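You operate a simulated robot arm through the tools that you are given. There is no shell and no other tool. Be economical: measure what you need, move in short steps, check, and stop when the job is done.

You run a simulated robot arm. Do the job below in one go: nothing can be reset, and whatever is moved stays where it is left.

TASK
Try both ring gauges on the pin marked TWO, then sort it.
Fine: go ring first; rings back on their mats; good tray if the pin takes the go ring and stops the no-go ring, else rework tray; leave the other pins.

It is judged by the outcome, as a careful person would: the job done as asked, and still so three seconds after it is handed in. It fails if anything else is knocked over, pushed out of place, dropped, spilled or broken.

THE ROBOT
A 6-joint arm with a two-finger parallel gripper, fixed in place. Base frame: the origin is at the foot of the arm, x ahead of it, y to its left, z up; the work surface is at about z = 0. Units: mm, degrees, N and s.
With the tool pointing down near the work surface it reaches from about 120 to 500 mm from the base axis. Its first joint turns from -72.0 to 72.0 degrees. Payload 0.65 kg.
The tool frame sits at the grasp point between the pads (the TCP): z along the fingers, y along the line on which they close. The tips reach 25 mm beyond it. Largest opening 76 mm; finger width 18, thickness 10; the body of the gripper, 36 by 78 mm, starts 45 mm behind the TCP.
Orientation is that of the tool frame in the base frame, as a unit quaternion [x, y, z, w]. With the fingers straight down and closing along the base's y, the tool's x points along the base's -x, its y along +y and its z along -z.

THE INTERFACE
- The arm moves only by the tool send_rows. Its argument "series" is a list of rows, each a list of 3 entries, a list of its own where there are three numbers: the shift along the tool's x, y, z in mm, then the turn, a rotation vector about the tool's x, y, z in degrees, then the finger opening in mm, from 0 to 76. In form: [[[x, y, z], [ax, ay, az], hand], ...]. A call has 1 to 20 rows; each row shifts and turns the commanded pose from where the row before left it, along the tool's axes as they then stand. Rows are played at 5 a second. More than 50 mm and 8.6 degrees between two rows, or a gripper value outside its range, and nothing of the call is played. Where a pose cannot be reached the arm comes as near as it can. A force on the tool above 90 N (or 10 N above the force at the start of the call, whichever is more), or a blocked arm, ends the call early, and 0.2 s more pass. The fingers move at their own pace (about 108 mm/s each) and stop on an object; they squeeze with about 29 N. The grip force told is the motor's: it shows also when the fingers shut on nothing. Time passes only in rows, and 0.2 s behind the last, so rows that do not move let the fingers close. It gives the time, the measured TCP pose, the force on the tool (base axes), the opening and the grip force at its end, in the units of the frame above (readings bear some noise), and new pictures: "views" is both (left out), scene, wrist or none.
- Cameras (640 x 400 px; columns grow to the right, rows downward): "scene" is fixed at [65, 277.3, 413.4]; the picture's right is [-0.69, -0.72, 0.00], its down [-0.36, 0.35, -0.87] and it looks along [0.62, -0.60, -0.50] (base axes); focal length 214 px, centre (320, 200). "wrist" rides on the gripper at [58, 11, -81] in the tool frame; the picture's right is [-0.18, 0.98, 0.00], its down [-0.75, -0.14, -0.64] and it looks along [-0.63, -0.12, 0.77] (tool axes); focal length 243 px, centre (320, 200). There is no depth. A picture from a camera that has moved, and an enlarged one, comes with that camera's place and axes in the base frame and with its lens.
- inspect(camera, box): a new picture of the part [left, top, right, bottom] of that camera's present view, enlarged. No time passes.
- job_done(): hands the job in; it is judged then, once.

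Go step by step. Nothing tells you positions but the pictures and the camera data: compare them with the known pose of the tool, close in by small moves and look again before you grip or let go. The budget is 120 turns and 170 pictures, counting those below and the enlarged ones. Unless the task says otherwise, let go and move clear before handing in, and close with one line.

The tools are called after "Call:" as name(argument=value, ...) on one line, values as JSON. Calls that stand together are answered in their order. send_rows: Moves the arm, as the interface text tells. Its arguments: {"type":"object","properties":{"series":{"type":"array"},"views":{"type":"string","enum":["both","scene","wrist","none"]}},"required":["series"]} The other tools are called the same way: inspect (camera, box) takes an enlarged picture of a part of a camera's view; job_done () hands the job in.

At the start:

```text
time: 0.0
position: [295.3, 43.1, 351.6]
tcp_rot: [0.0, 1.0, 0.001, 0.001]
contact_force: [0.8, 0.8, -0.8]
opening: 75.8
gripper_force: 0.1
```

scene: 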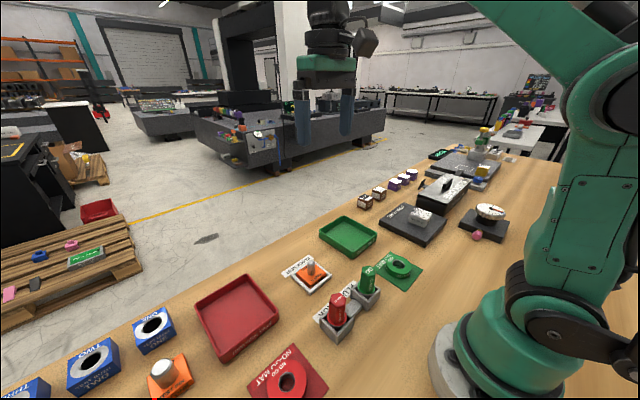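
wrist: 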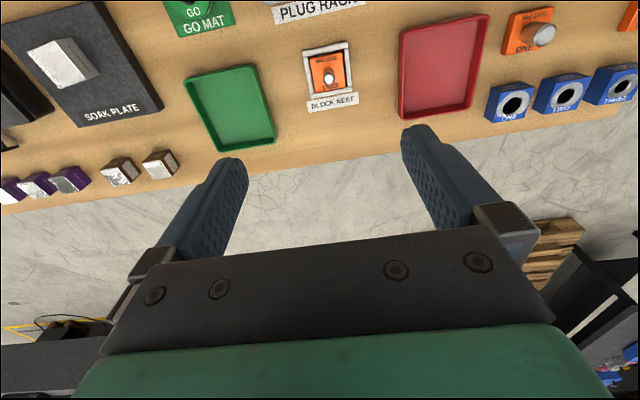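

I see a green tray, a red tray, a go mat with a green ring, a no-go mat with a red ring, orange blocks with pins and blue blocks. I'll enlarge parts of the view to read the markings.

Call:
inspect(camera="scene", box=[260, 200, 440, 312])

Call:
inspect(camera="scene", box=[0, 260, 224, 400])

Call:
inspect(camera="scene", box=[200, 270, 400, 400])

Call:
inspect(camera="wrist", box=[160, 0, 640, 180])

```text
3.56 times, centred on (350, 256) of scene
camera zoom: at [65.0, 277.3, 413.4], right [-0.69, -0.72, 0.0], down [-0.36, 0.35, -0.87], along [0.62, -0.6, -0.5], focal length 763 px, centre (213, 1)
```

zoom: 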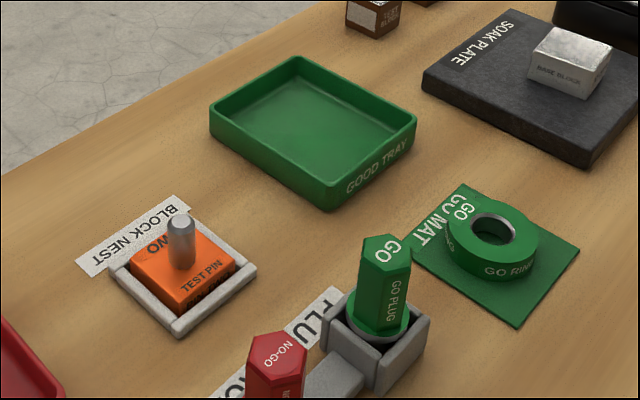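

```text
2.86 times, centred on (112, 330) of scene
camera zoom: at [65.0, 277.3, 413.4], right [-0.69, -0.72, 0.0], down [-0.36, 0.35, -0.87], along [0.62, -0.6, -0.5], focal length 613 px, centre (914, -171)
```

zoom: 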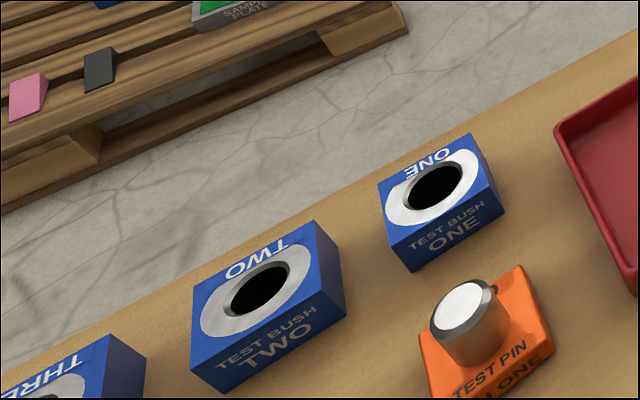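

```text
3.08 times, centred on (300, 335) of scene
camera zoom: at [65.0, 277.3, 413.4], right [-0.69, -0.72, 0.0], down [-0.36, 0.35, -0.87], along [0.62, -0.6, -0.5], focal length 660 px, centre (382, -215)
```

zoom: 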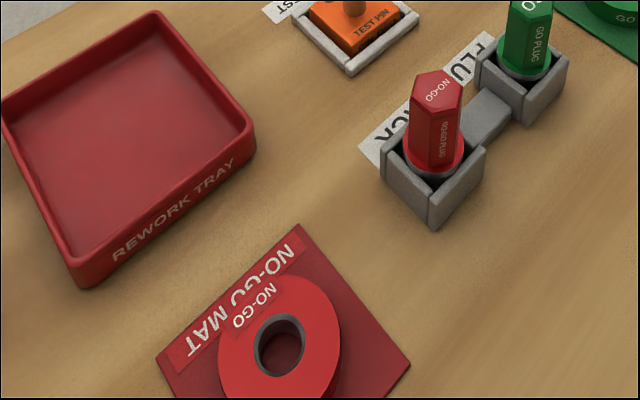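

```text
1.33 times, centred on (400, 90) of wrist
camera zoom: at [236.3, 54.8, 434.3], right [0.18, 0.98, 0.0], down [0.75, -0.14, 0.64], along [0.63, -0.12, -0.77], focal length 324 px, centre (213, 347)
```

zoom: 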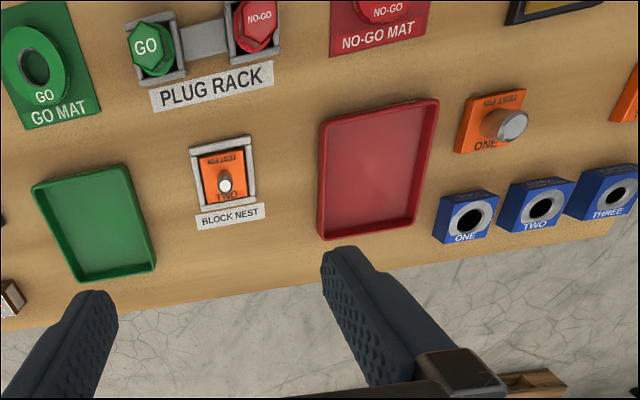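

Pin TWO stands in the block nest at about (322, 56). The go ring is at about (200, -113), the no-go ring at about (205, 212), and each is about 62 mm across. I'll hover above the go ring to refine its position.

Call:
send_rows(series=[[[16, -26, 33], [0, 0, 0], 76], [[16, -26, 33], [0, 0, 0], 76], [[16, -26, 33], [0, 0, 0], 76], [[16, -26, 33], [0, 0, 0], 76], [[16, -26, 33], [0, 0, 0], 76], [[15, -26, 33], [0, 0, 0], 76], [[0, 0, 0], [0, 0, 0], 76]], views="wrist")

```text
time: 1.6
position: [198.6, -113.9, 153.0]
tcp_rot: [-0.001, 1.0, 0.0, 0.002]
contact_force: [-0.3, -1.1, 0.4]
opening: 75.9
gripper_force: 0.1
camera wrist: at [140.6, -102.1, 235.1], right [0.18, 0.98, 0.0], down [0.75, -0.14, 0.64], along [0.63, -0.12, -0.77], focal length 243 px, centre (320, 200)
```

wrist: 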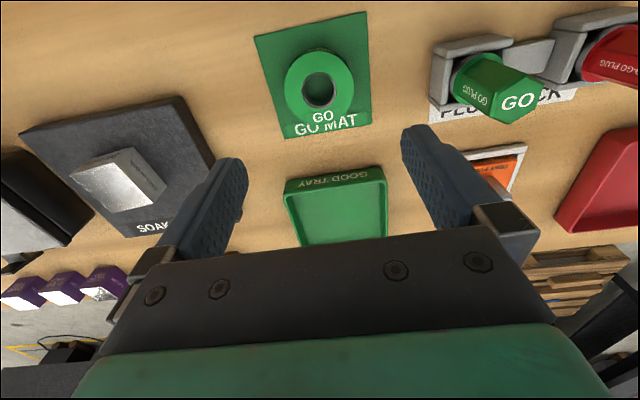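

Call:
inspect(camera="wrist", box=[240, 0, 400, 150])

```text
2.67 times, centred on (320, 75) of wrist
camera zoom: at [140.6, -102.1, 235.1], right [0.18, 0.98, 0.0], down [0.75, -0.14, 0.64], along [0.63, -0.12, -0.77], focal length 647 px, centre (320, 533)
```

zoom: 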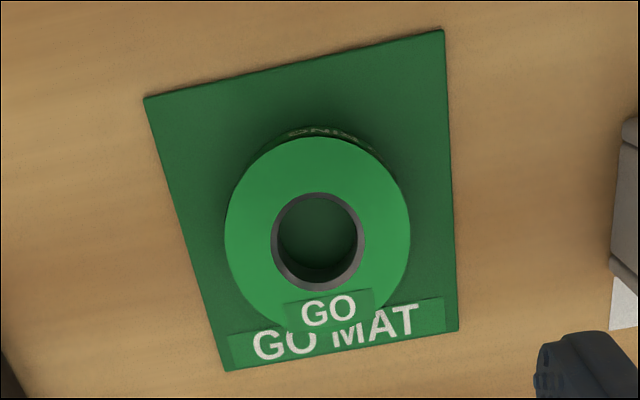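

The go ring is centred under the tool, about 58 mm across with a bore of about 25–28 mm. I'll descend part way and check.

Call:
send_rows(series=[[[0, 0, 40], [0, 0, 0], 76], [[0, 0, 40], [0, 0, 0], 76], [[0, 0, 18], [0, 0, 0], 76], [[0, 0, 0], [0, 0, 0], 76]])

```text
time: 2.6
position: [200.1, -114.1, 56.0]
tcp_rot: [-0.001, 1.0, 0.001, 0.001]
contact_force: [0.3, 0.2, 0.4]
opening: 76.0
gripper_force: 0.0
camera wrist: at [141.5, -101.9, 136.8], right [0.18, 0.98, 0.0], down [0.75, -0.14, 0.64], along [0.63, -0.12, -0.77], focal length 243 px, centre (320, 200)
```

scene: 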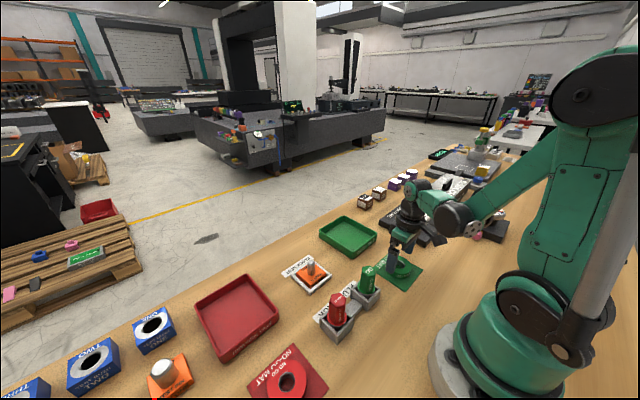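
wrist: 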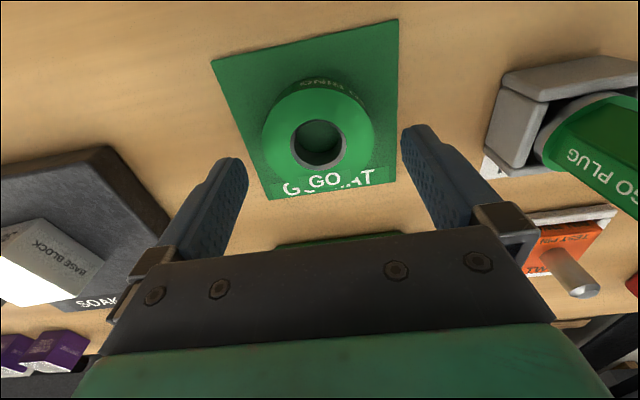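

Still centred. I'll go down and close.

Call:
send_rows(series=[[[1, 1, 13], [0, 0, 0], 76], [[0, 0, 12], [0, 0, 0], 76], [[0, 0, 0], [0, 0, 0], 76], [[0, 0, 0], [0, 0, 0], 50], [[0, 0, 0], [0, 0, 0], 50], [[0, 0, 0], [0, 0, 0], 50]])

```text
time: 4.0
position: [198.9, -112.8, 31.4]
tcp_rot: [-0.001, 1.0, 0.001, 0.001]
contact_force: [0.2, 0.0, 0.1]
opening: 57.6
gripper_force: 28.8
camera wrist: at [141.3, -100.8, 113.1], right [0.18, 0.98, 0.0], down [0.75, -0.14, 0.64], along [0.63, -0.12, -0.77], focal length 243 px, centre (320, 200)
```

scene: 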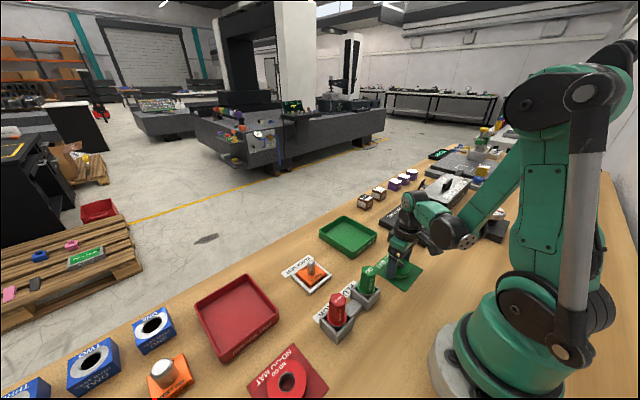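
wrist: 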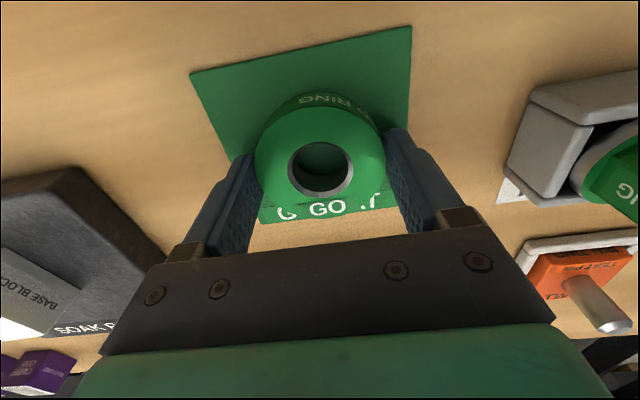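

Ring gripped. Lift and carry it to hover short of the pin, then look.

Call:
send_rows(series=[[[0, 0, -30], [0, 0, 0], 50], [[0, 0, -45], [0, 0, 0], 50], [[0, 0, -45], [0, 0, 0], 50], [[-24, 33, 0], [0, 0, 0], 50], [[-24, 33, 0], [0, 0, 0], 50], [[-24, 33, 0], [0, 0, 0], 50], [[-24, 33, 0], [0, 0, 0], 50], [[-22, 33, 0], [0, 0, 0], 50], [[0, 0, 0], [0, 0, 0], 50], [[0, 0, 0], [0, 0, 0], 50]])

Call:
inspect(camera="scene", box=[240, 180, 400, 300])

```text
time: 6.2
position: [316.6, 52.7, 151.6]
tcp_rot: [0.0, 1.0, 0.001, 0.001]
contact_force: [-0.6, 0.6, -2.5]
opening: 57.5
gripper_force: 29.2
camera wrist: at [259.0, 64.9, 234.2], right [0.18, 0.98, 0.0], down [0.75, -0.14, 0.64], along [0.63, -0.12, -0.77], focal length 243 px, centre (320, 200)
```

scene: 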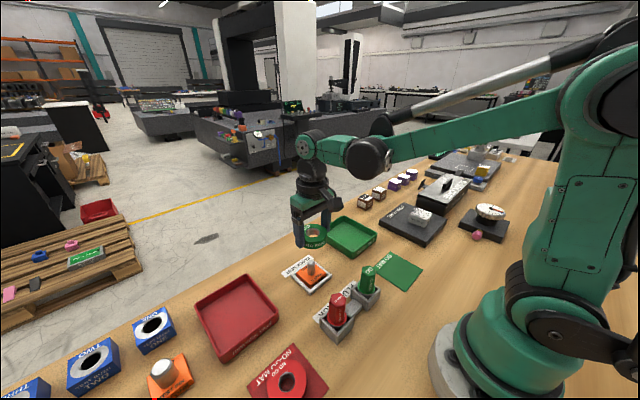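
wrist: 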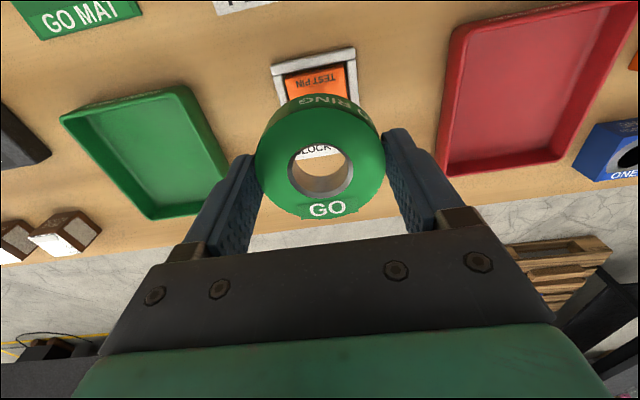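

```text
3.33 times, centred on (320, 240) of scene
camera zoom: at [65.0, 277.3, 413.4], right [-0.69, -0.72, 0.0], down [-0.36, 0.35, -0.87], along [0.62, -0.6, -0.5], focal length 715 px, centre (320, 67)
```

zoom: 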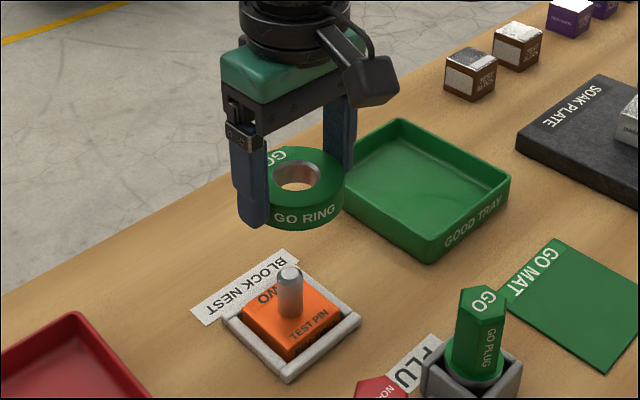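

The pin top seems to be near (328, 48, 48). I'll shift forward so the wrist camera sees it past the ring.

Call:
send_rows(series=[[[-25, -4, 0], [0, 0, 0], 50], [[0, 0, 0], [0, 0, 0], 50]], views="none")

Call:
inspect(camera="wrist", box=[220, 0, 420, 125])

```text
time: 6.8
position: [339.8, 48.7, 153.1]
tcp_rot: [-0.001, 1.0, 0.001, 0.001]
contact_force: [0.6, -0.1, -2.7]
opening: 57.1
gripper_force: 29.3
```

```text
3.20 times, centred on (320, 62) of wrist
camera zoom: at [282.4, 60.3, 234.1], right [0.18, 0.98, 0.0], down [0.75, -0.14, 0.64], along [0.63, -0.12, -0.77], focal length 776 px, centre (320, 640)
```

zoom: 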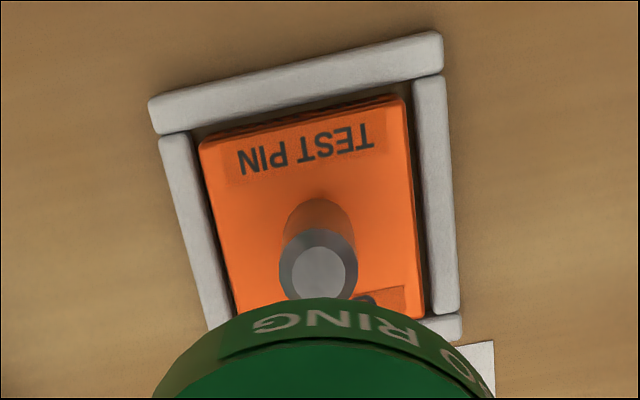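

Pin TWO's top is at about (328.6, 49.5, 48) and it is about 17 mm across. I'll line up over it, come down to just above, and look.

Call:
send_rows(series=[[[11.2, 0.8, 0], [0, 0, 0], 50], [[0, 0, 35], [0, 0, 0], 50], [[0, 0, 27], [0, 0, 0], 50], [[0, 0, 0], [0, 0, 0], 50], [[0, 0, 0], [0, 0, 0], 50]])

Call:
inspect(camera="scene", box=[250, 210, 370, 300])

Call:
inspect(camera="wrist", box=[220, 60, 420, 220])

```text
time: 8.0
position: [330.2, 50.1, 90.3]
tcp_rot: [-0.001, 1.0, 0.001, 0.001]
contact_force: [0.2, -0.6, -2.6]
opening: 57.4
gripper_force: 29.5
camera wrist: at [271.6, 62.4, 171.7], right [0.18, 0.98, 0.0], down [0.75, -0.14, 0.64], along [0.63, -0.12, -0.77], focal length 243 px, centre (320, 200)
```

scene: 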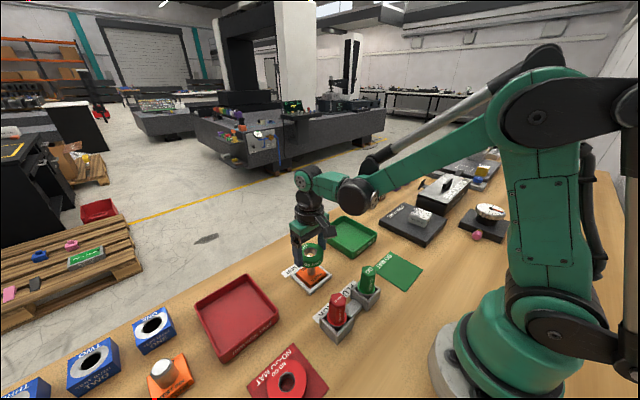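
wrist: 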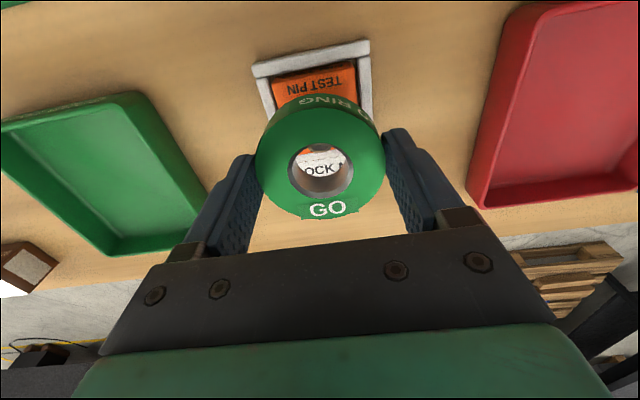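

```text
4.44 times, centred on (310, 255) of scene
camera zoom: at [65.0, 277.3, 413.4], right [-0.69, -0.72, 0.0], down [-0.36, 0.35, -0.87], along [0.62, -0.6, -0.5], focal length 953 px, centre (364, -44)
```

zoom: 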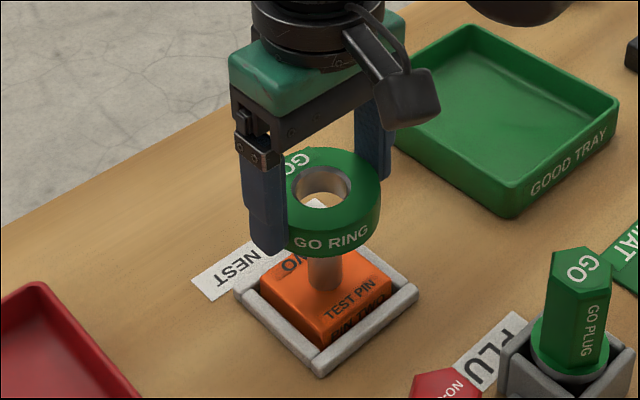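

```text
2.50 times, centred on (320, 140) of wrist
camera zoom: at [271.6, 62.4, 171.7], right [0.18, 0.98, 0.0], down [0.75, -0.14, 0.64], along [0.63, -0.12, -0.77], focal length 606 px, centre (320, 350)
```

zoom: 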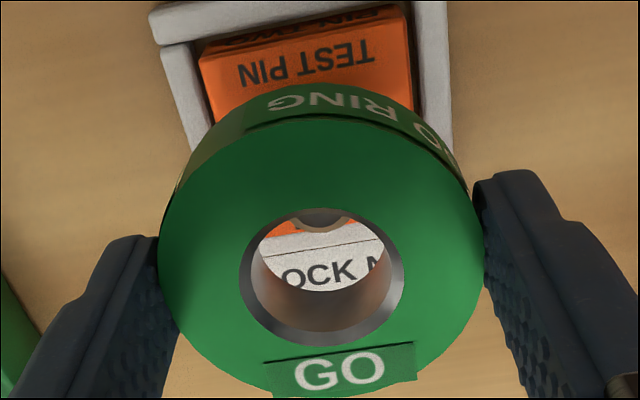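

The pin is under the bore, aligned in the views. I'll lower gently and watch the force.

Call:
send_rows(series=[[[1, -0.4, 8], [0, 0, 0], 50], [[0, 0, 8], [0, 0, 0], 50], [[0, 0, 4], [0, 0, 0], 50], [[0, 0, 0], [0, 0, 0], 50]])

Call:
inspect(camera="scene", box=[250, 210, 370, 300])

Call:
inspect(camera="wrist", box=[220, 60, 420, 220])

```text
time: 9.0
position: [329.5, 48.7, 68.8]
tcp_rot: [0.0, 1.0, 0.0, 0.001]
contact_force: [0.7, -0.1, -2.1]
opening: 57.1
gripper_force: 28.9
camera wrist: at [271.2, 61.8, 151.3], right [0.18, 0.98, 0.0], down [0.75, -0.14, 0.64], along [0.63, -0.12, -0.77], focal length 243 px, centre (320, 200)
```

scene: 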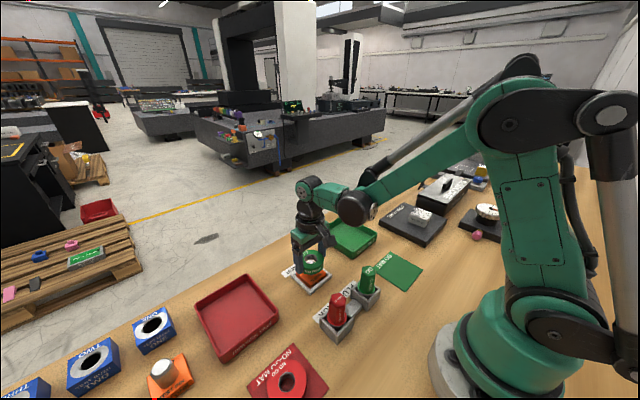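
wrist: 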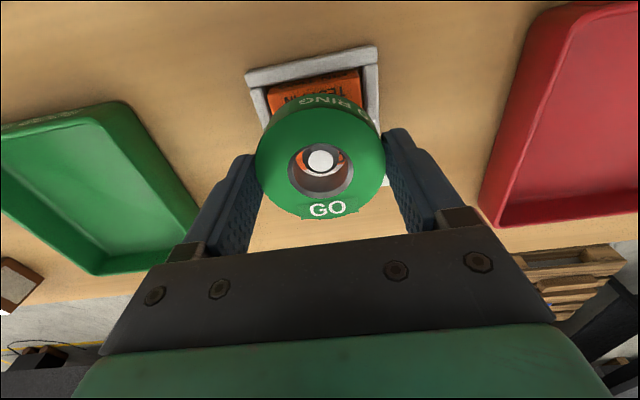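

```text
4.44 times, centred on (310, 255) of scene
camera zoom: at [65.0, 277.3, 413.4], right [-0.69, -0.72, 0.0], down [-0.36, 0.35, -0.87], along [0.62, -0.6, -0.5], focal length 953 px, centre (364, -44)
```

zoom: 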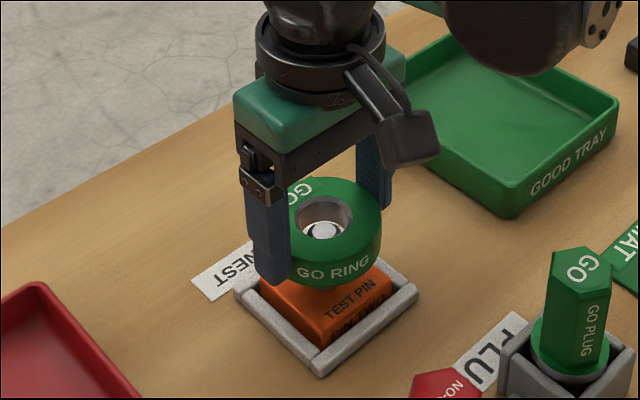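

```text
2.50 times, centred on (320, 140) of wrist
camera zoom: at [271.2, 61.8, 151.3], right [0.18, 0.98, 0.0], down [0.75, -0.14, 0.64], along [0.63, -0.12, -0.77], focal length 606 px, centre (320, 350)
```

zoom: 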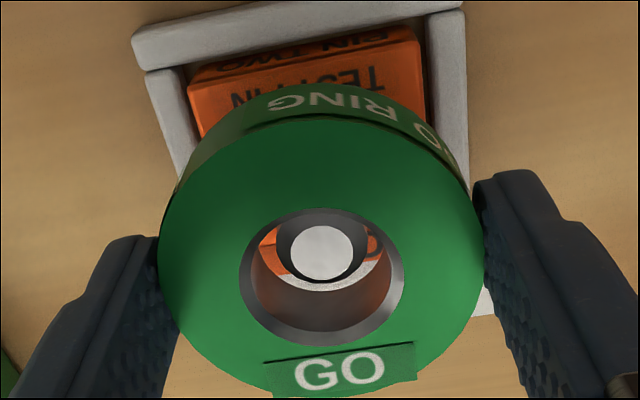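

The ring has slid over the pin top with clearance. I'll go on down slowly.

Call:
send_rows(series=[[[-1, 0, 4], [0, 0, 0], 50], [[0, 0, 4], [0, 0, 0], 50], [[0, 0, 4], [0, 0, 0], 50], [[0, 0, 3], [0, 0, 0], 50], [[0, 0, 0], [0, 0, 0], 50]])

Call:
inspect(camera="scene", box=[250, 210, 370, 300])

Call:
inspect(camera="wrist", box=[220, 60, 420, 220])

```text
time: 10.2
position: [330.9, 48.4, 55.4]
tcp_rot: [-0.001, 1.0, 0.001, 0.001]
contact_force: [-0.5, -0.2, -1.7]
opening: 57.3
gripper_force: 29.3
camera wrist: at [272.3, 60.9, 136.5], right [0.18, 0.98, 0.0], down [0.75, -0.14, 0.64], along [0.63, -0.12, -0.77], focal length 243 px, centre (320, 200)
```

scene: 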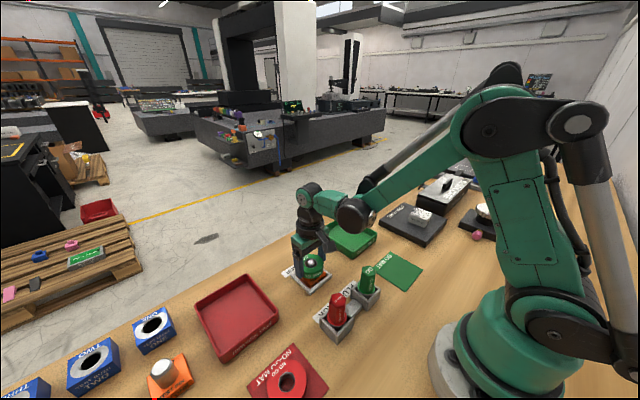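
wrist: 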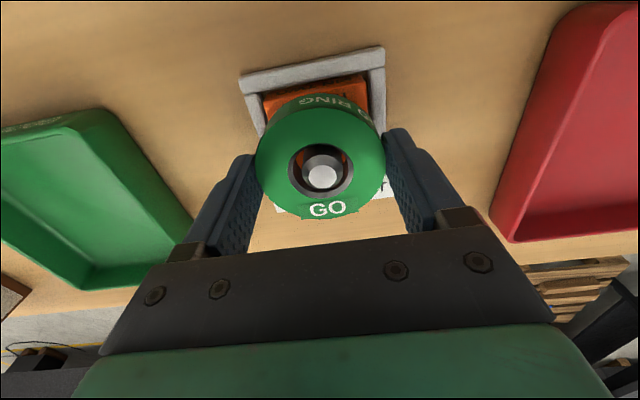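

```text
4.44 times, centred on (310, 255) of scene
camera zoom: at [65.0, 277.3, 413.4], right [-0.69, -0.72, 0.0], down [-0.36, 0.35, -0.87], along [0.62, -0.6, -0.5], focal length 953 px, centre (364, -44)
```

zoom: 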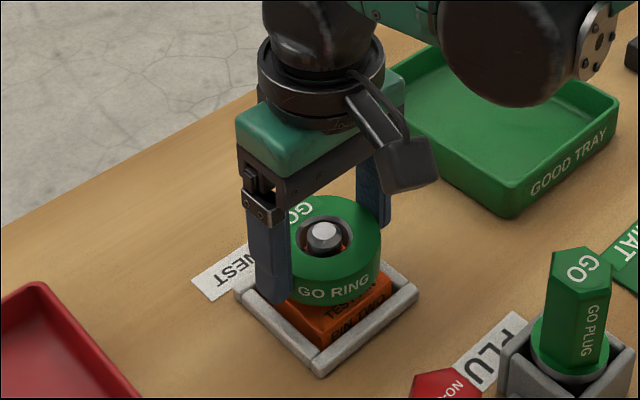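

```text
2.50 times, centred on (320, 140) of wrist
camera zoom: at [272.3, 60.9, 136.5], right [0.18, 0.98, 0.0], down [0.75, -0.14, 0.64], along [0.63, -0.12, -0.77], focal length 606 px, centre (320, 350)
```

zoom: 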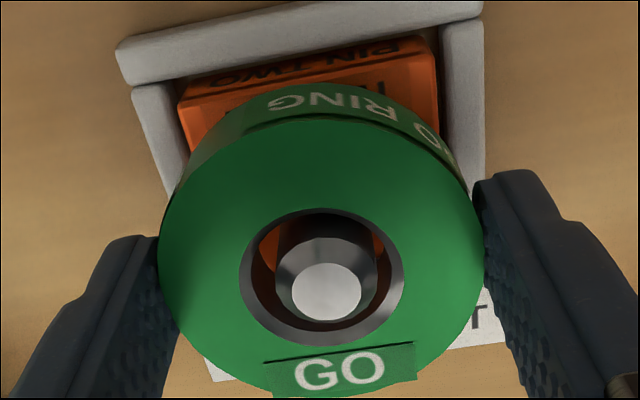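

Call:
send_rows(series=[[[-1, 0.5, 2], [0, 0, 0], 50], [[0, 0, 1], [0, 0, 0], 50], [[0, 0, 0], [0, 0, 0], 50]], views="none")

Call:
inspect(camera="scene", box=[270, 230, 350, 290])

```text
time: 11.0
position: [331.2, 50.1, 52.1]
tcp_rot: [-0.001, 1.0, 0.0, 0.001]
contact_force: [0.0, 0.7, -3.0]
opening: 57.0
gripper_force: 29.1
```

```text
6.67 times, centred on (310, 260) of scene
camera zoom: at [65.0, 277.3, 413.4], right [-0.69, -0.72, 0.0], down [-0.36, 0.35, -0.87], along [0.62, -0.6, -0.5], focal length 1430 px, centre (387, -200)
```

zoom: 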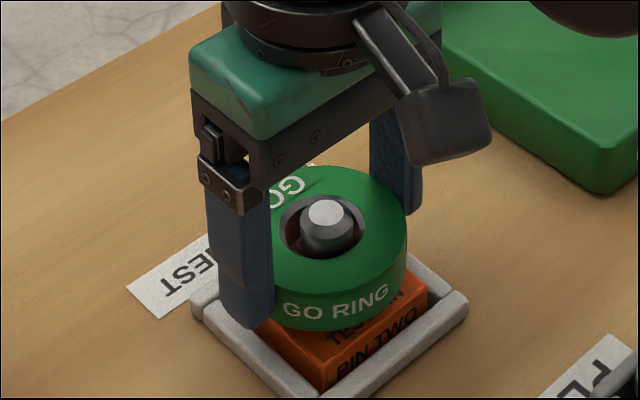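

Call:
send_rows(series=[[[0, 0, 1], [0, 0, 0], 50], [[0, 0, 1], [0, 0, 0], 50], [[0, 0, 0], [0, 0, 0], 50]], views="none")

Call:
inspect(camera="scene", box=[270, 230, 350, 290])

Call:
inspect(camera="wrist", box=[220, 60, 420, 220])

```text
time: 11.8
position: [332.8, 49.9, 49.8]
tcp_rot: [-0.001, 1.0, 0.001, 0.001]
contact_force: [0.3, 0.9, -1.3]
opening: 57.1
gripper_force: 29.2
```

```text
6.67 times, centred on (310, 260) of scene
camera zoom: at [65.0, 277.3, 413.4], right [-0.69, -0.72, 0.0], down [-0.36, 0.35, -0.87], along [0.62, -0.6, -0.5], focal length 1430 px, centre (387, -200)
```

zoom: 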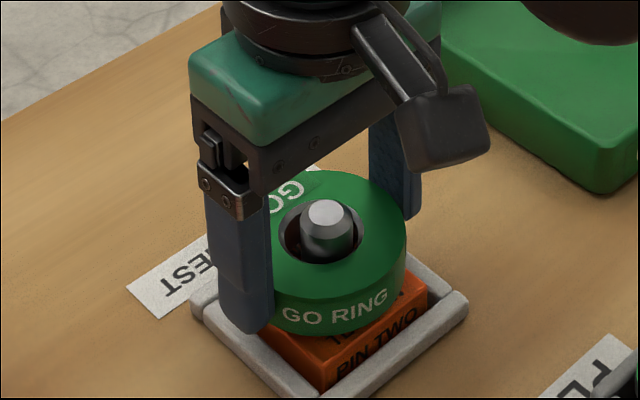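

```text
2.50 times, centred on (320, 140) of wrist
camera zoom: at [273.7, 62.0, 131.2], right [0.18, 0.98, 0.0], down [0.75, -0.14, 0.64], along [0.63, -0.12, -0.77], focal length 606 px, centre (320, 350)
```

zoom: 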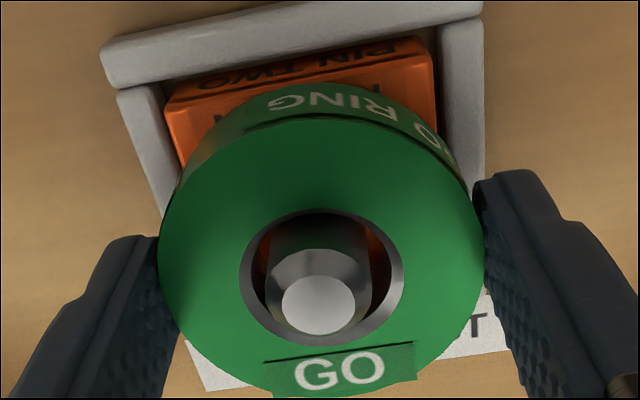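

Call:
send_rows(series=[[[0, 0, 1], [0, 0, 0], 50], [[0, 0, 1], [0, 0, 0], 50], [[0, 0, 0], [0, 0, 0], 50]], views="none")

Call:
inspect(camera="scene", box=[270, 230, 350, 290])

```text
time: 12.6
position: [332.2, 51.2, 46.7]
tcp_rot: [-0.001, 1.0, 0.001, 0.001]
contact_force: [-0.1, 0.2, -2.3]
opening: 57.1
gripper_force: 29.6
```

```text
6.67 times, centred on (310, 260) of scene
camera zoom: at [65.0, 277.3, 413.4], right [-0.69, -0.72, 0.0], down [-0.36, 0.35, -0.87], along [0.62, -0.6, -0.5], focal length 1430 px, centre (387, -200)
```

zoom: 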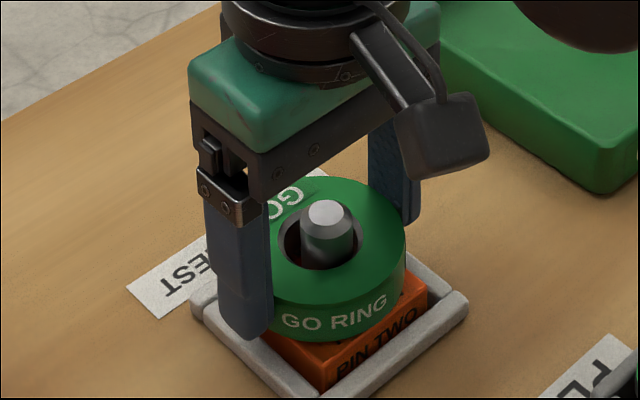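

Call:
send_rows(series=[[[0, 0, 1], [0, 0, 0], 50], [[0, 0, 0.5], [0, 0, 0], 50], [[0, 0, 0], [0, 0, 0], 50]], views="none")

Call:
inspect(camera="scene", box=[270, 230, 350, 290])

Call:
inspect(camera="wrist", box=[220, 60, 420, 220])

```text
time: 13.4
position: [331.2, 48.5, 45.5]
tcp_rot: [-0.001, 1.0, 0.001, 0.002]
contact_force: [0.3, 0.6, -1.6]
opening: 57.3
gripper_force: 28.9
```

```text
6.67 times, centred on (310, 260) of scene
camera zoom: at [65.0, 277.3, 413.4], right [-0.69, -0.72, 0.0], down [-0.36, 0.35, -0.87], along [0.62, -0.6, -0.5], focal length 1430 px, centre (387, -200)
```

zoom: 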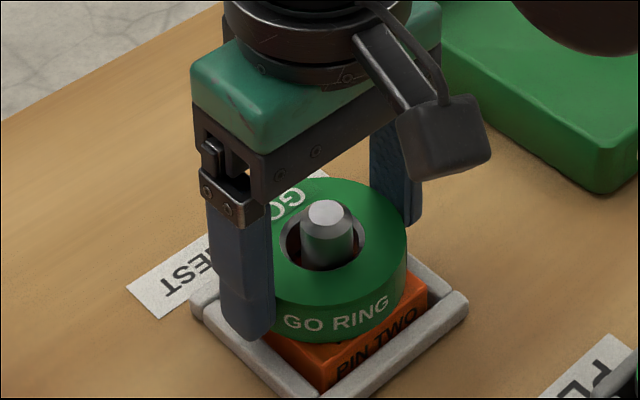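

```text
2.50 times, centred on (320, 140) of wrist
camera zoom: at [273.6, 61.7, 127.6], right [0.18, 0.98, 0.0], down [0.75, -0.14, 0.64], along [0.63, -0.12, -0.77], focal length 606 px, centre (320, 350)
```

zoom: 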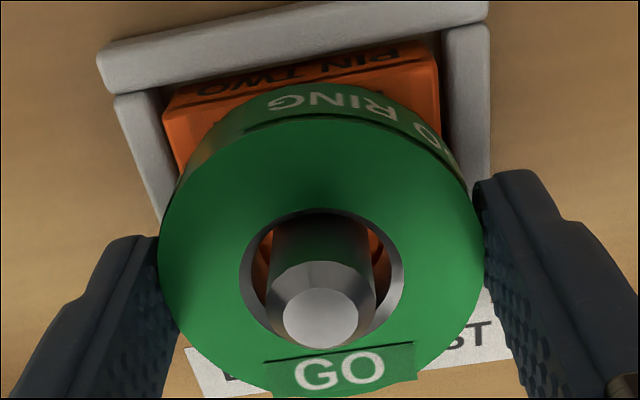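

Call:
send_rows(series=[[[0, 0, 0.7], [0, 0, 0], 50], [[0, 0, 0.7], [0, 0, 0], 50], [[0, 0, 0.6], [0, 0, 0], 50], [[0, 0, 0], [0, 0, 0], 50]], views="none")

Call:
inspect(camera="scene", box=[270, 230, 350, 290])

```text
time: 14.4
position: [332.1, 51.4, 44.2]
tcp_rot: [-0.001, 1.0, 0.001, 0.001]
contact_force: [-0.9, 0.0, 22.3]
opening: 57.5
gripper_force: 29.1
```

```text
6.67 times, centred on (310, 260) of scene
camera zoom: at [64.9, 277.3, 413.4], right [-0.69, -0.72, 0.0], down [-0.36, 0.35, -0.87], along [0.62, -0.6, -0.5], focal length 1430 px, centre (387, -200)
```

zoom: 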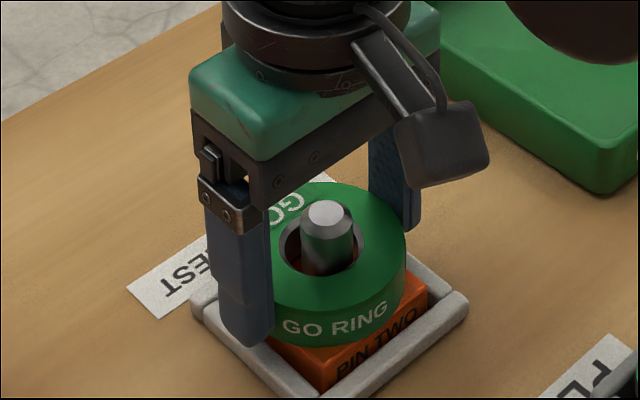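

The go ring seats on the block with the pin fully through, so the pin takes the go ring. I'll lift straight off and take the ring back over its mat.

Call:
send_rows(series=[[[0, 0, -10], [0, 0, 0], 50], [[0, 0, -30], [0, 0, 0], 50], [[0, 0, -35], [0, 0, 0], 50], [[0, 0, -32.5], [0, 0, 0], 50], [[26.56, -32.38, 0], [0, 0, 0], 50], [[26.56, -32.38, 0], [0, 0, 0], 50], [[26.56, -32.38, 0], [0, 0, 0], 50], [[26.56, -32.38, 0], [0, 0, 0], 50], [[26.56, -32.38, 0], [0, 0, 0], 50], [[0, 0, 0], [0, 0, 0], 50], [[0, 0, 35], [0, 0, 0], 50], [[0, 0, 35], [0, 0, 0], 50], [[0, 0, 0], [0, 0, 0], 50]])

```text
time: 17.2
position: [199.2, -112.9, 79.8]
tcp_rot: [-0.001, 1.0, 0.001, 0.001]
contact_force: [0.6, 0.4, -2.9]
opening: 57.3
gripper_force: 28.8
camera wrist: at [142.0, -102.0, 161.6], right [0.18, 0.98, 0.0], down [0.75, -0.14, 0.64], along [0.63, -0.12, -0.77], focal length 243 px, centre (320, 200)
```

scene: 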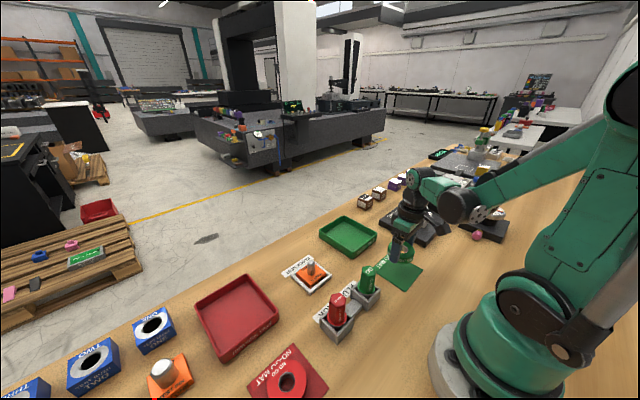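
wrist: 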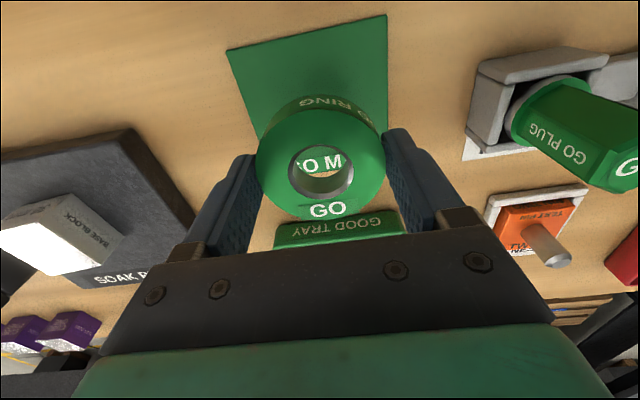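

Call:
send_rows(series=[[[0, 0, 30], [0, 0, 0], 50], [[0, 0, 15], [0, 0, 0], 50], [[0, 0, 3.5], [0, 0, 0], 50], [[0, 0, 0.7], [0, 0, 0], 50], [[0, 0, 0], [0, 0, 0], 50]])

```text
time: 18.4
position: [198.3, -113.4, 32.0]
tcp_rot: [-0.001, 1.0, 0.001, 0.001]
contact_force: [0.9, 0.4, -1.5]
opening: 57.2
gripper_force: 29.1
camera wrist: at [141.0, -100.6, 113.4], right [0.18, 0.98, 0.0], down [0.75, -0.14, 0.64], along [0.63, -0.12, -0.77], focal length 243 px, centre (320, 200)
```

scene: 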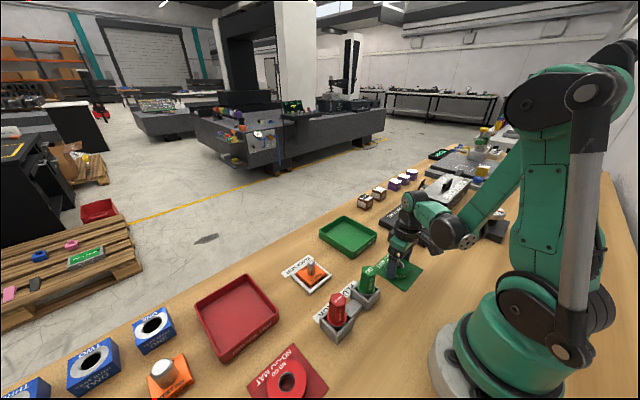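
wrist: 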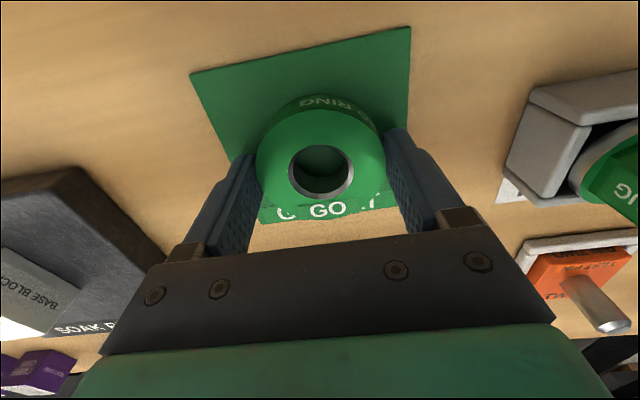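

Right over its original spot, with no contact yet. I'll lower in small steps until it touches.

Call:
send_rows(series=[[[0, 0, 0.6], [0, 0, 0], 50], [[0, 0, 0.4], [0, 0, 0], 50], [[0, 0, 0], [0, 0, 0], 50]], views="none")

```text
time: 19.2
position: [198.3, -112.3, 29.9]
tcp_rot: [-0.002, 1.0, 0.0, 0.001]
contact_force: [2.0, -4.0, 9.9]
opening: 57.4
gripper_force: 29.1
```

It's touching the mat. I'll release, lift clear and go to the no-go ring's side.

Call:
send_rows(series=[[[0, 0, 0], [0, 0, 0], 76], [[0, 0, 0], [0, 0, 0], 76], [[0, 0, -10], [0, 0, 0], 76], [[0, 0, -30], [0, 0, 0], 76], [[0, 0, -45], [0, 0, 0], 76], [[0, 0, -45], [0, 0, 0], 76], [[0, 46, 0], [0, 0, 0], 76], [[0, 46, 0], [0, 0, 0], 76], [[0, 46, 0], [0, 0, 0], 76], [[0, 46, 0], [0, 0, 0], 76], [[0, 46, 0], [0, 0, 0], 76], [[0, 46, 0], [0, 0, 0], 76], [[0, 46, 0], [0, 0, 0], 76], [[0, 0, 0], [0, 0, 0], 76], [[0, 0, 0], [0, 0, 0], 76]])

Call:
inspect(camera="wrist", box=[240, 0, 400, 150])

Call:
inspect(camera="scene", box=[350, 220, 440, 300])

```text
time: 22.4
position: [195.5, 209.3, 162.7]
tcp_rot: [0.0, 1.0, 0.001, 0.001]
contact_force: [-1.1, 0.1, -0.2]
opening: 76.0
gripper_force: 0.0
camera wrist: at [138.4, 221.8, 244.4], right [0.18, 0.98, 0.0], down [0.75, -0.14, 0.64], along [0.63, -0.12, -0.77], focal length 243 px, centre (320, 200)
```

scene: 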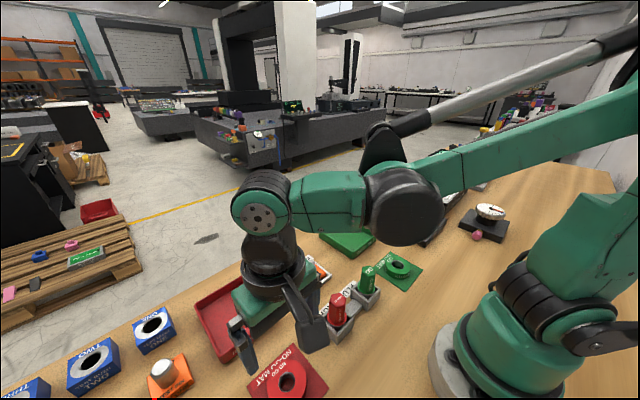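
wrist: 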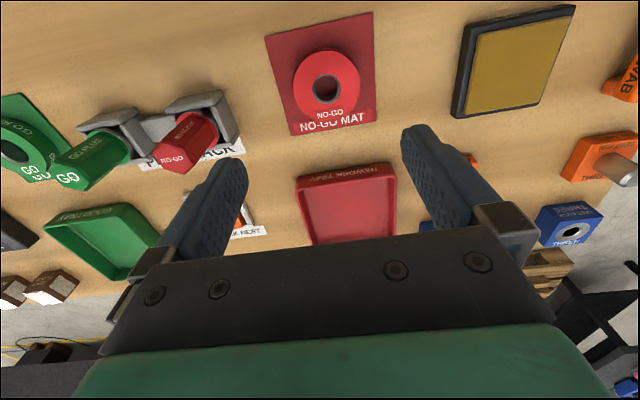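

```text
2.67 times, centred on (320, 75) of wrist
camera zoom: at [138.4, 221.8, 244.4], right [0.18, 0.98, 0.0], down [0.75, -0.14, 0.64], along [0.63, -0.12, -0.77], focal length 647 px, centre (320, 533)
```

zoom: 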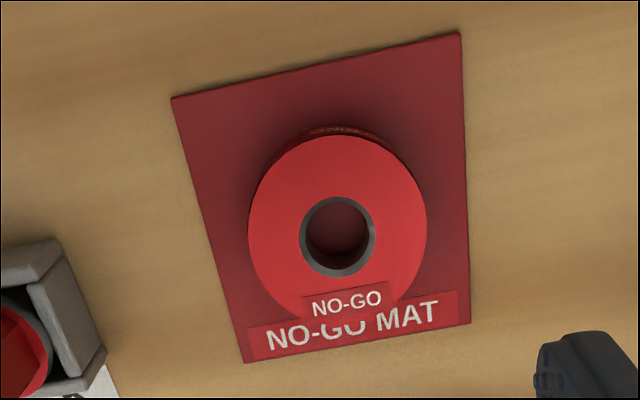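

```text
5.00 times, centred on (395, 260) of scene
camera zoom: at [65.0, 277.3, 413.4], right [-0.69, -0.72, 0.0], down [-0.36, 0.35, -0.87], along [0.62, -0.6, -0.5], focal length 1072 px, centre (-55, -100)
```

zoom: 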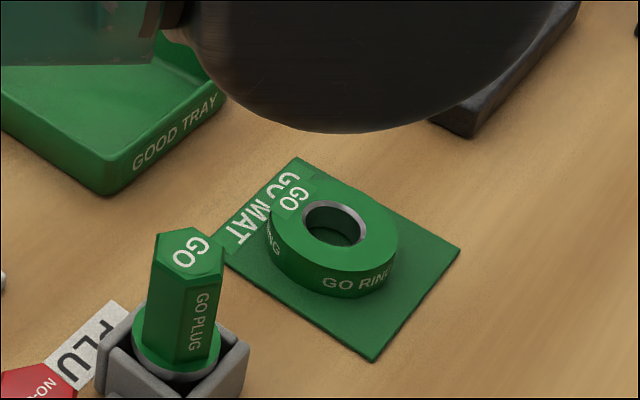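

The go ring sits back on its mat. The no-go ring is at about (199.5, 215), so I'll move over it and come down part way.

Call:
send_rows(series=[[[-3, 5.7, 30], [0, 0, 0], 76], [[0, 0, 40], [0, 0, 0], 76], [[0, 0, 35], [0, 0, 0], 76], [[0, 0, 0], [0, 0, 0], 76], [[0, 0, 0], [0, 0, 0], 76]], views="wrist")

```text
time: 23.6
position: [200.3, 215.4, 56.1]
tcp_rot: [0.0, 1.0, 0.0, 0.001]
contact_force: [0.2, -0.3, 0.6]
opening: 75.9
gripper_force: 0.1
camera wrist: at [142.3, 227.2, 138.7], right [0.18, 0.98, 0.0], down [0.75, -0.14, 0.64], along [0.63, -0.12, -0.77], focal length 243 px, centre (320, 200)
```

wrist: 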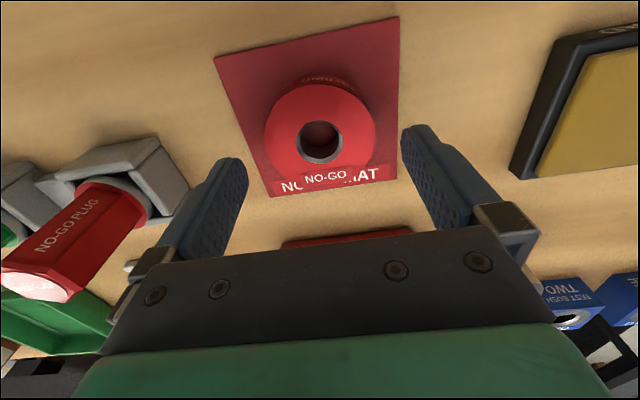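

Call:
send_rows(series=[[[1, 0.5, 13], [0, 0, 0], 76], [[0, 0, 12], [0, 0, 0], 76], [[0, 0, 0], [0, 0, 0], 76], [[0, 0, 0], [0, 0, 0], 50], [[0, 0, 0], [0, 0, 0], 50], [[0, 0, 0], [0, 0, 0], 50]], views="wrist")

```text
time: 25.0
position: [199.7, 216.7, 32.0]
tcp_rot: [-0.001, 1.0, 0.001, 0.0]
contact_force: [0.2, 0.6, -0.4]
opening: 57.4
gripper_force: 29.3
camera wrist: at [142.1, 228.5, 114.4], right [0.18, 0.98, 0.0], down [0.75, -0.14, 0.64], along [0.63, -0.12, -0.77], focal length 243 px, centre (320, 200)
```

wrist: 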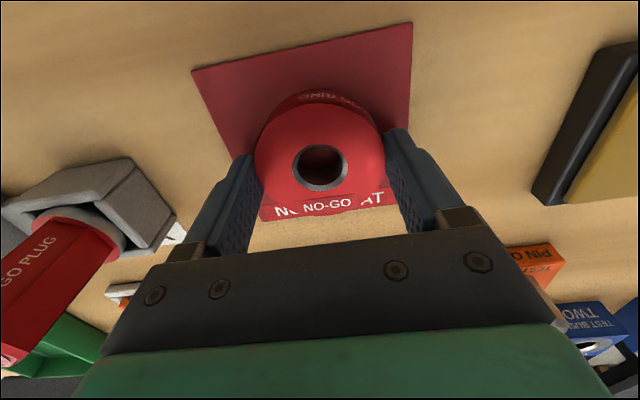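

No-go ring gripped. Lift, carry it over the pin, stop just above and check alignment.

Call:
send_rows(series=[[[0, 0, -30], [0, 0, 0], 50], [[0, 0, -45], [0, 0, 0], 50], [[0, 0, -45], [0, 0, 0], 50], [[-26.16, -33.26, 0], [0, 0, 0], 50], [[-26.16, -33.26, 0], [0, 0, 0], 50], [[-26.16, -33.26, 0], [0, 0, 0], 50], [[-26.16, -33.26, 0], [0, 0, 0], 50], [[-26.16, -33.26, 0], [0, 0, 0], 50], [[0, 0, 0], [0, 0, 0], 50], [[0, 0, 30], [0, 0, 0], 50], [[0, 0, 33], [0, 0, 0], 50], [[0, 0, 0], [0, 0, 0], 50], [[0, 0, 0], [0, 0, 0], 50]], views="none")

Call:
inspect(camera="scene", box=[250, 210, 370, 300])

Call:
inspect(camera="wrist", box=[220, 60, 420, 220])

```text
time: 27.8
position: [333.6, 48.8, 87.9]
tcp_rot: [-0.001, 1.0, 0.001, 0.001]
contact_force: [0.3, -1.0, -2.3]
opening: 57.5
gripper_force: 28.6
```

```text
4.44 times, centred on (310, 255) of scene
camera zoom: at [65.0, 277.3, 413.4], right [-0.69, -0.72, 0.0], down [-0.36, 0.35, -0.87], along [0.62, -0.6, -0.5], focal length 953 px, centre (364, -44)
```

zoom: 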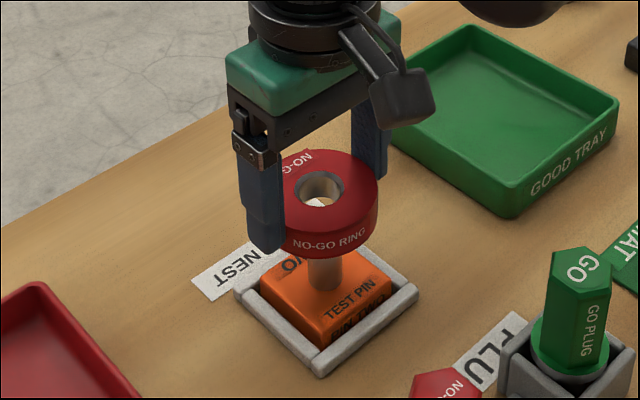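

```text
2.50 times, centred on (320, 140) of wrist
camera zoom: at [274.9, 61.6, 169.6], right [0.18, 0.98, 0.0], down [0.75, -0.14, 0.64], along [0.63, -0.12, -0.77], focal length 606 px, centre (320, 350)
```

zoom: 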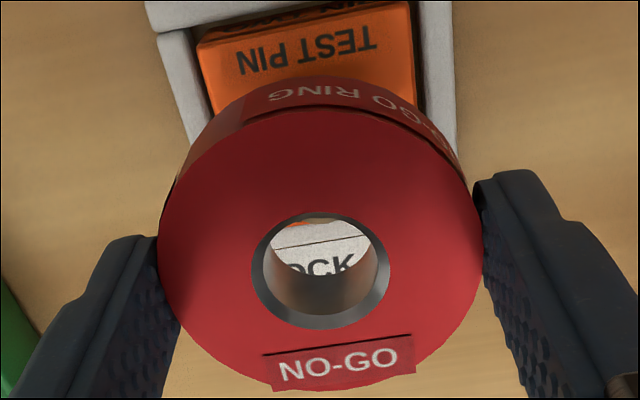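

The ring looks about 2–3 mm too far in +x. I'll correct this and come a little closer.

Call:
send_rows(series=[[[2.5, -1, 0], [0, 0, 0], 50], [[0, 0, 3], [0, 0, 0], 50], [[0, 0, 0], [0, 0, 0], 50], [[0, 0, 0], [0, 0, 0], 50]], views="none")

Call:
inspect(camera="scene", box=[270, 220, 350, 280])

Call:
inspect(camera="wrist", box=[270, 110, 370, 190])

```text
time: 28.8
position: [330.0, 49.3, 84.8]
tcp_rot: [-0.001, 1.0, 0.001, 0.001]
contact_force: [0.1, 0.3, -2.0]
opening: 57.2
gripper_force: 28.9
```

```text
6.67 times, centred on (310, 250) of scene
camera zoom: at [65.0, 277.3, 413.4], right [-0.69, -0.72, 0.0], down [-0.36, 0.35, -0.87], along [0.62, -0.6, -0.5], focal length 1430 px, centre (387, -133)
```

zoom: 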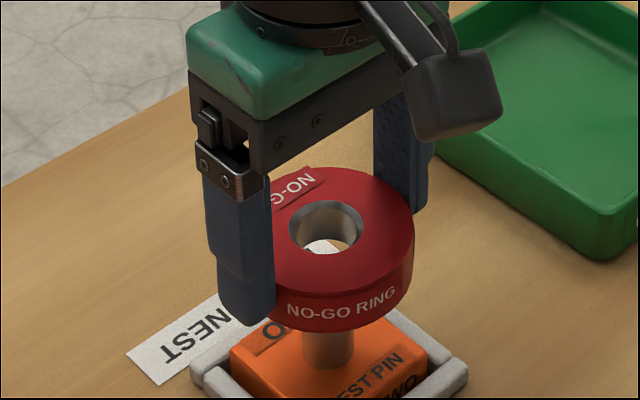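

```text
5.00 times, centred on (320, 150) of wrist
camera zoom: at [271.8, 61.3, 166.7], right [0.18, 0.98, 0.0], down [0.75, -0.14, 0.64], along [0.63, -0.12, -0.77], focal length 1213 px, centre (320, 450)
```

zoom: 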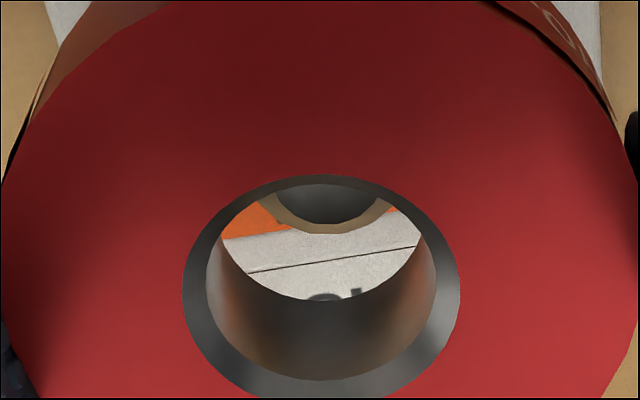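

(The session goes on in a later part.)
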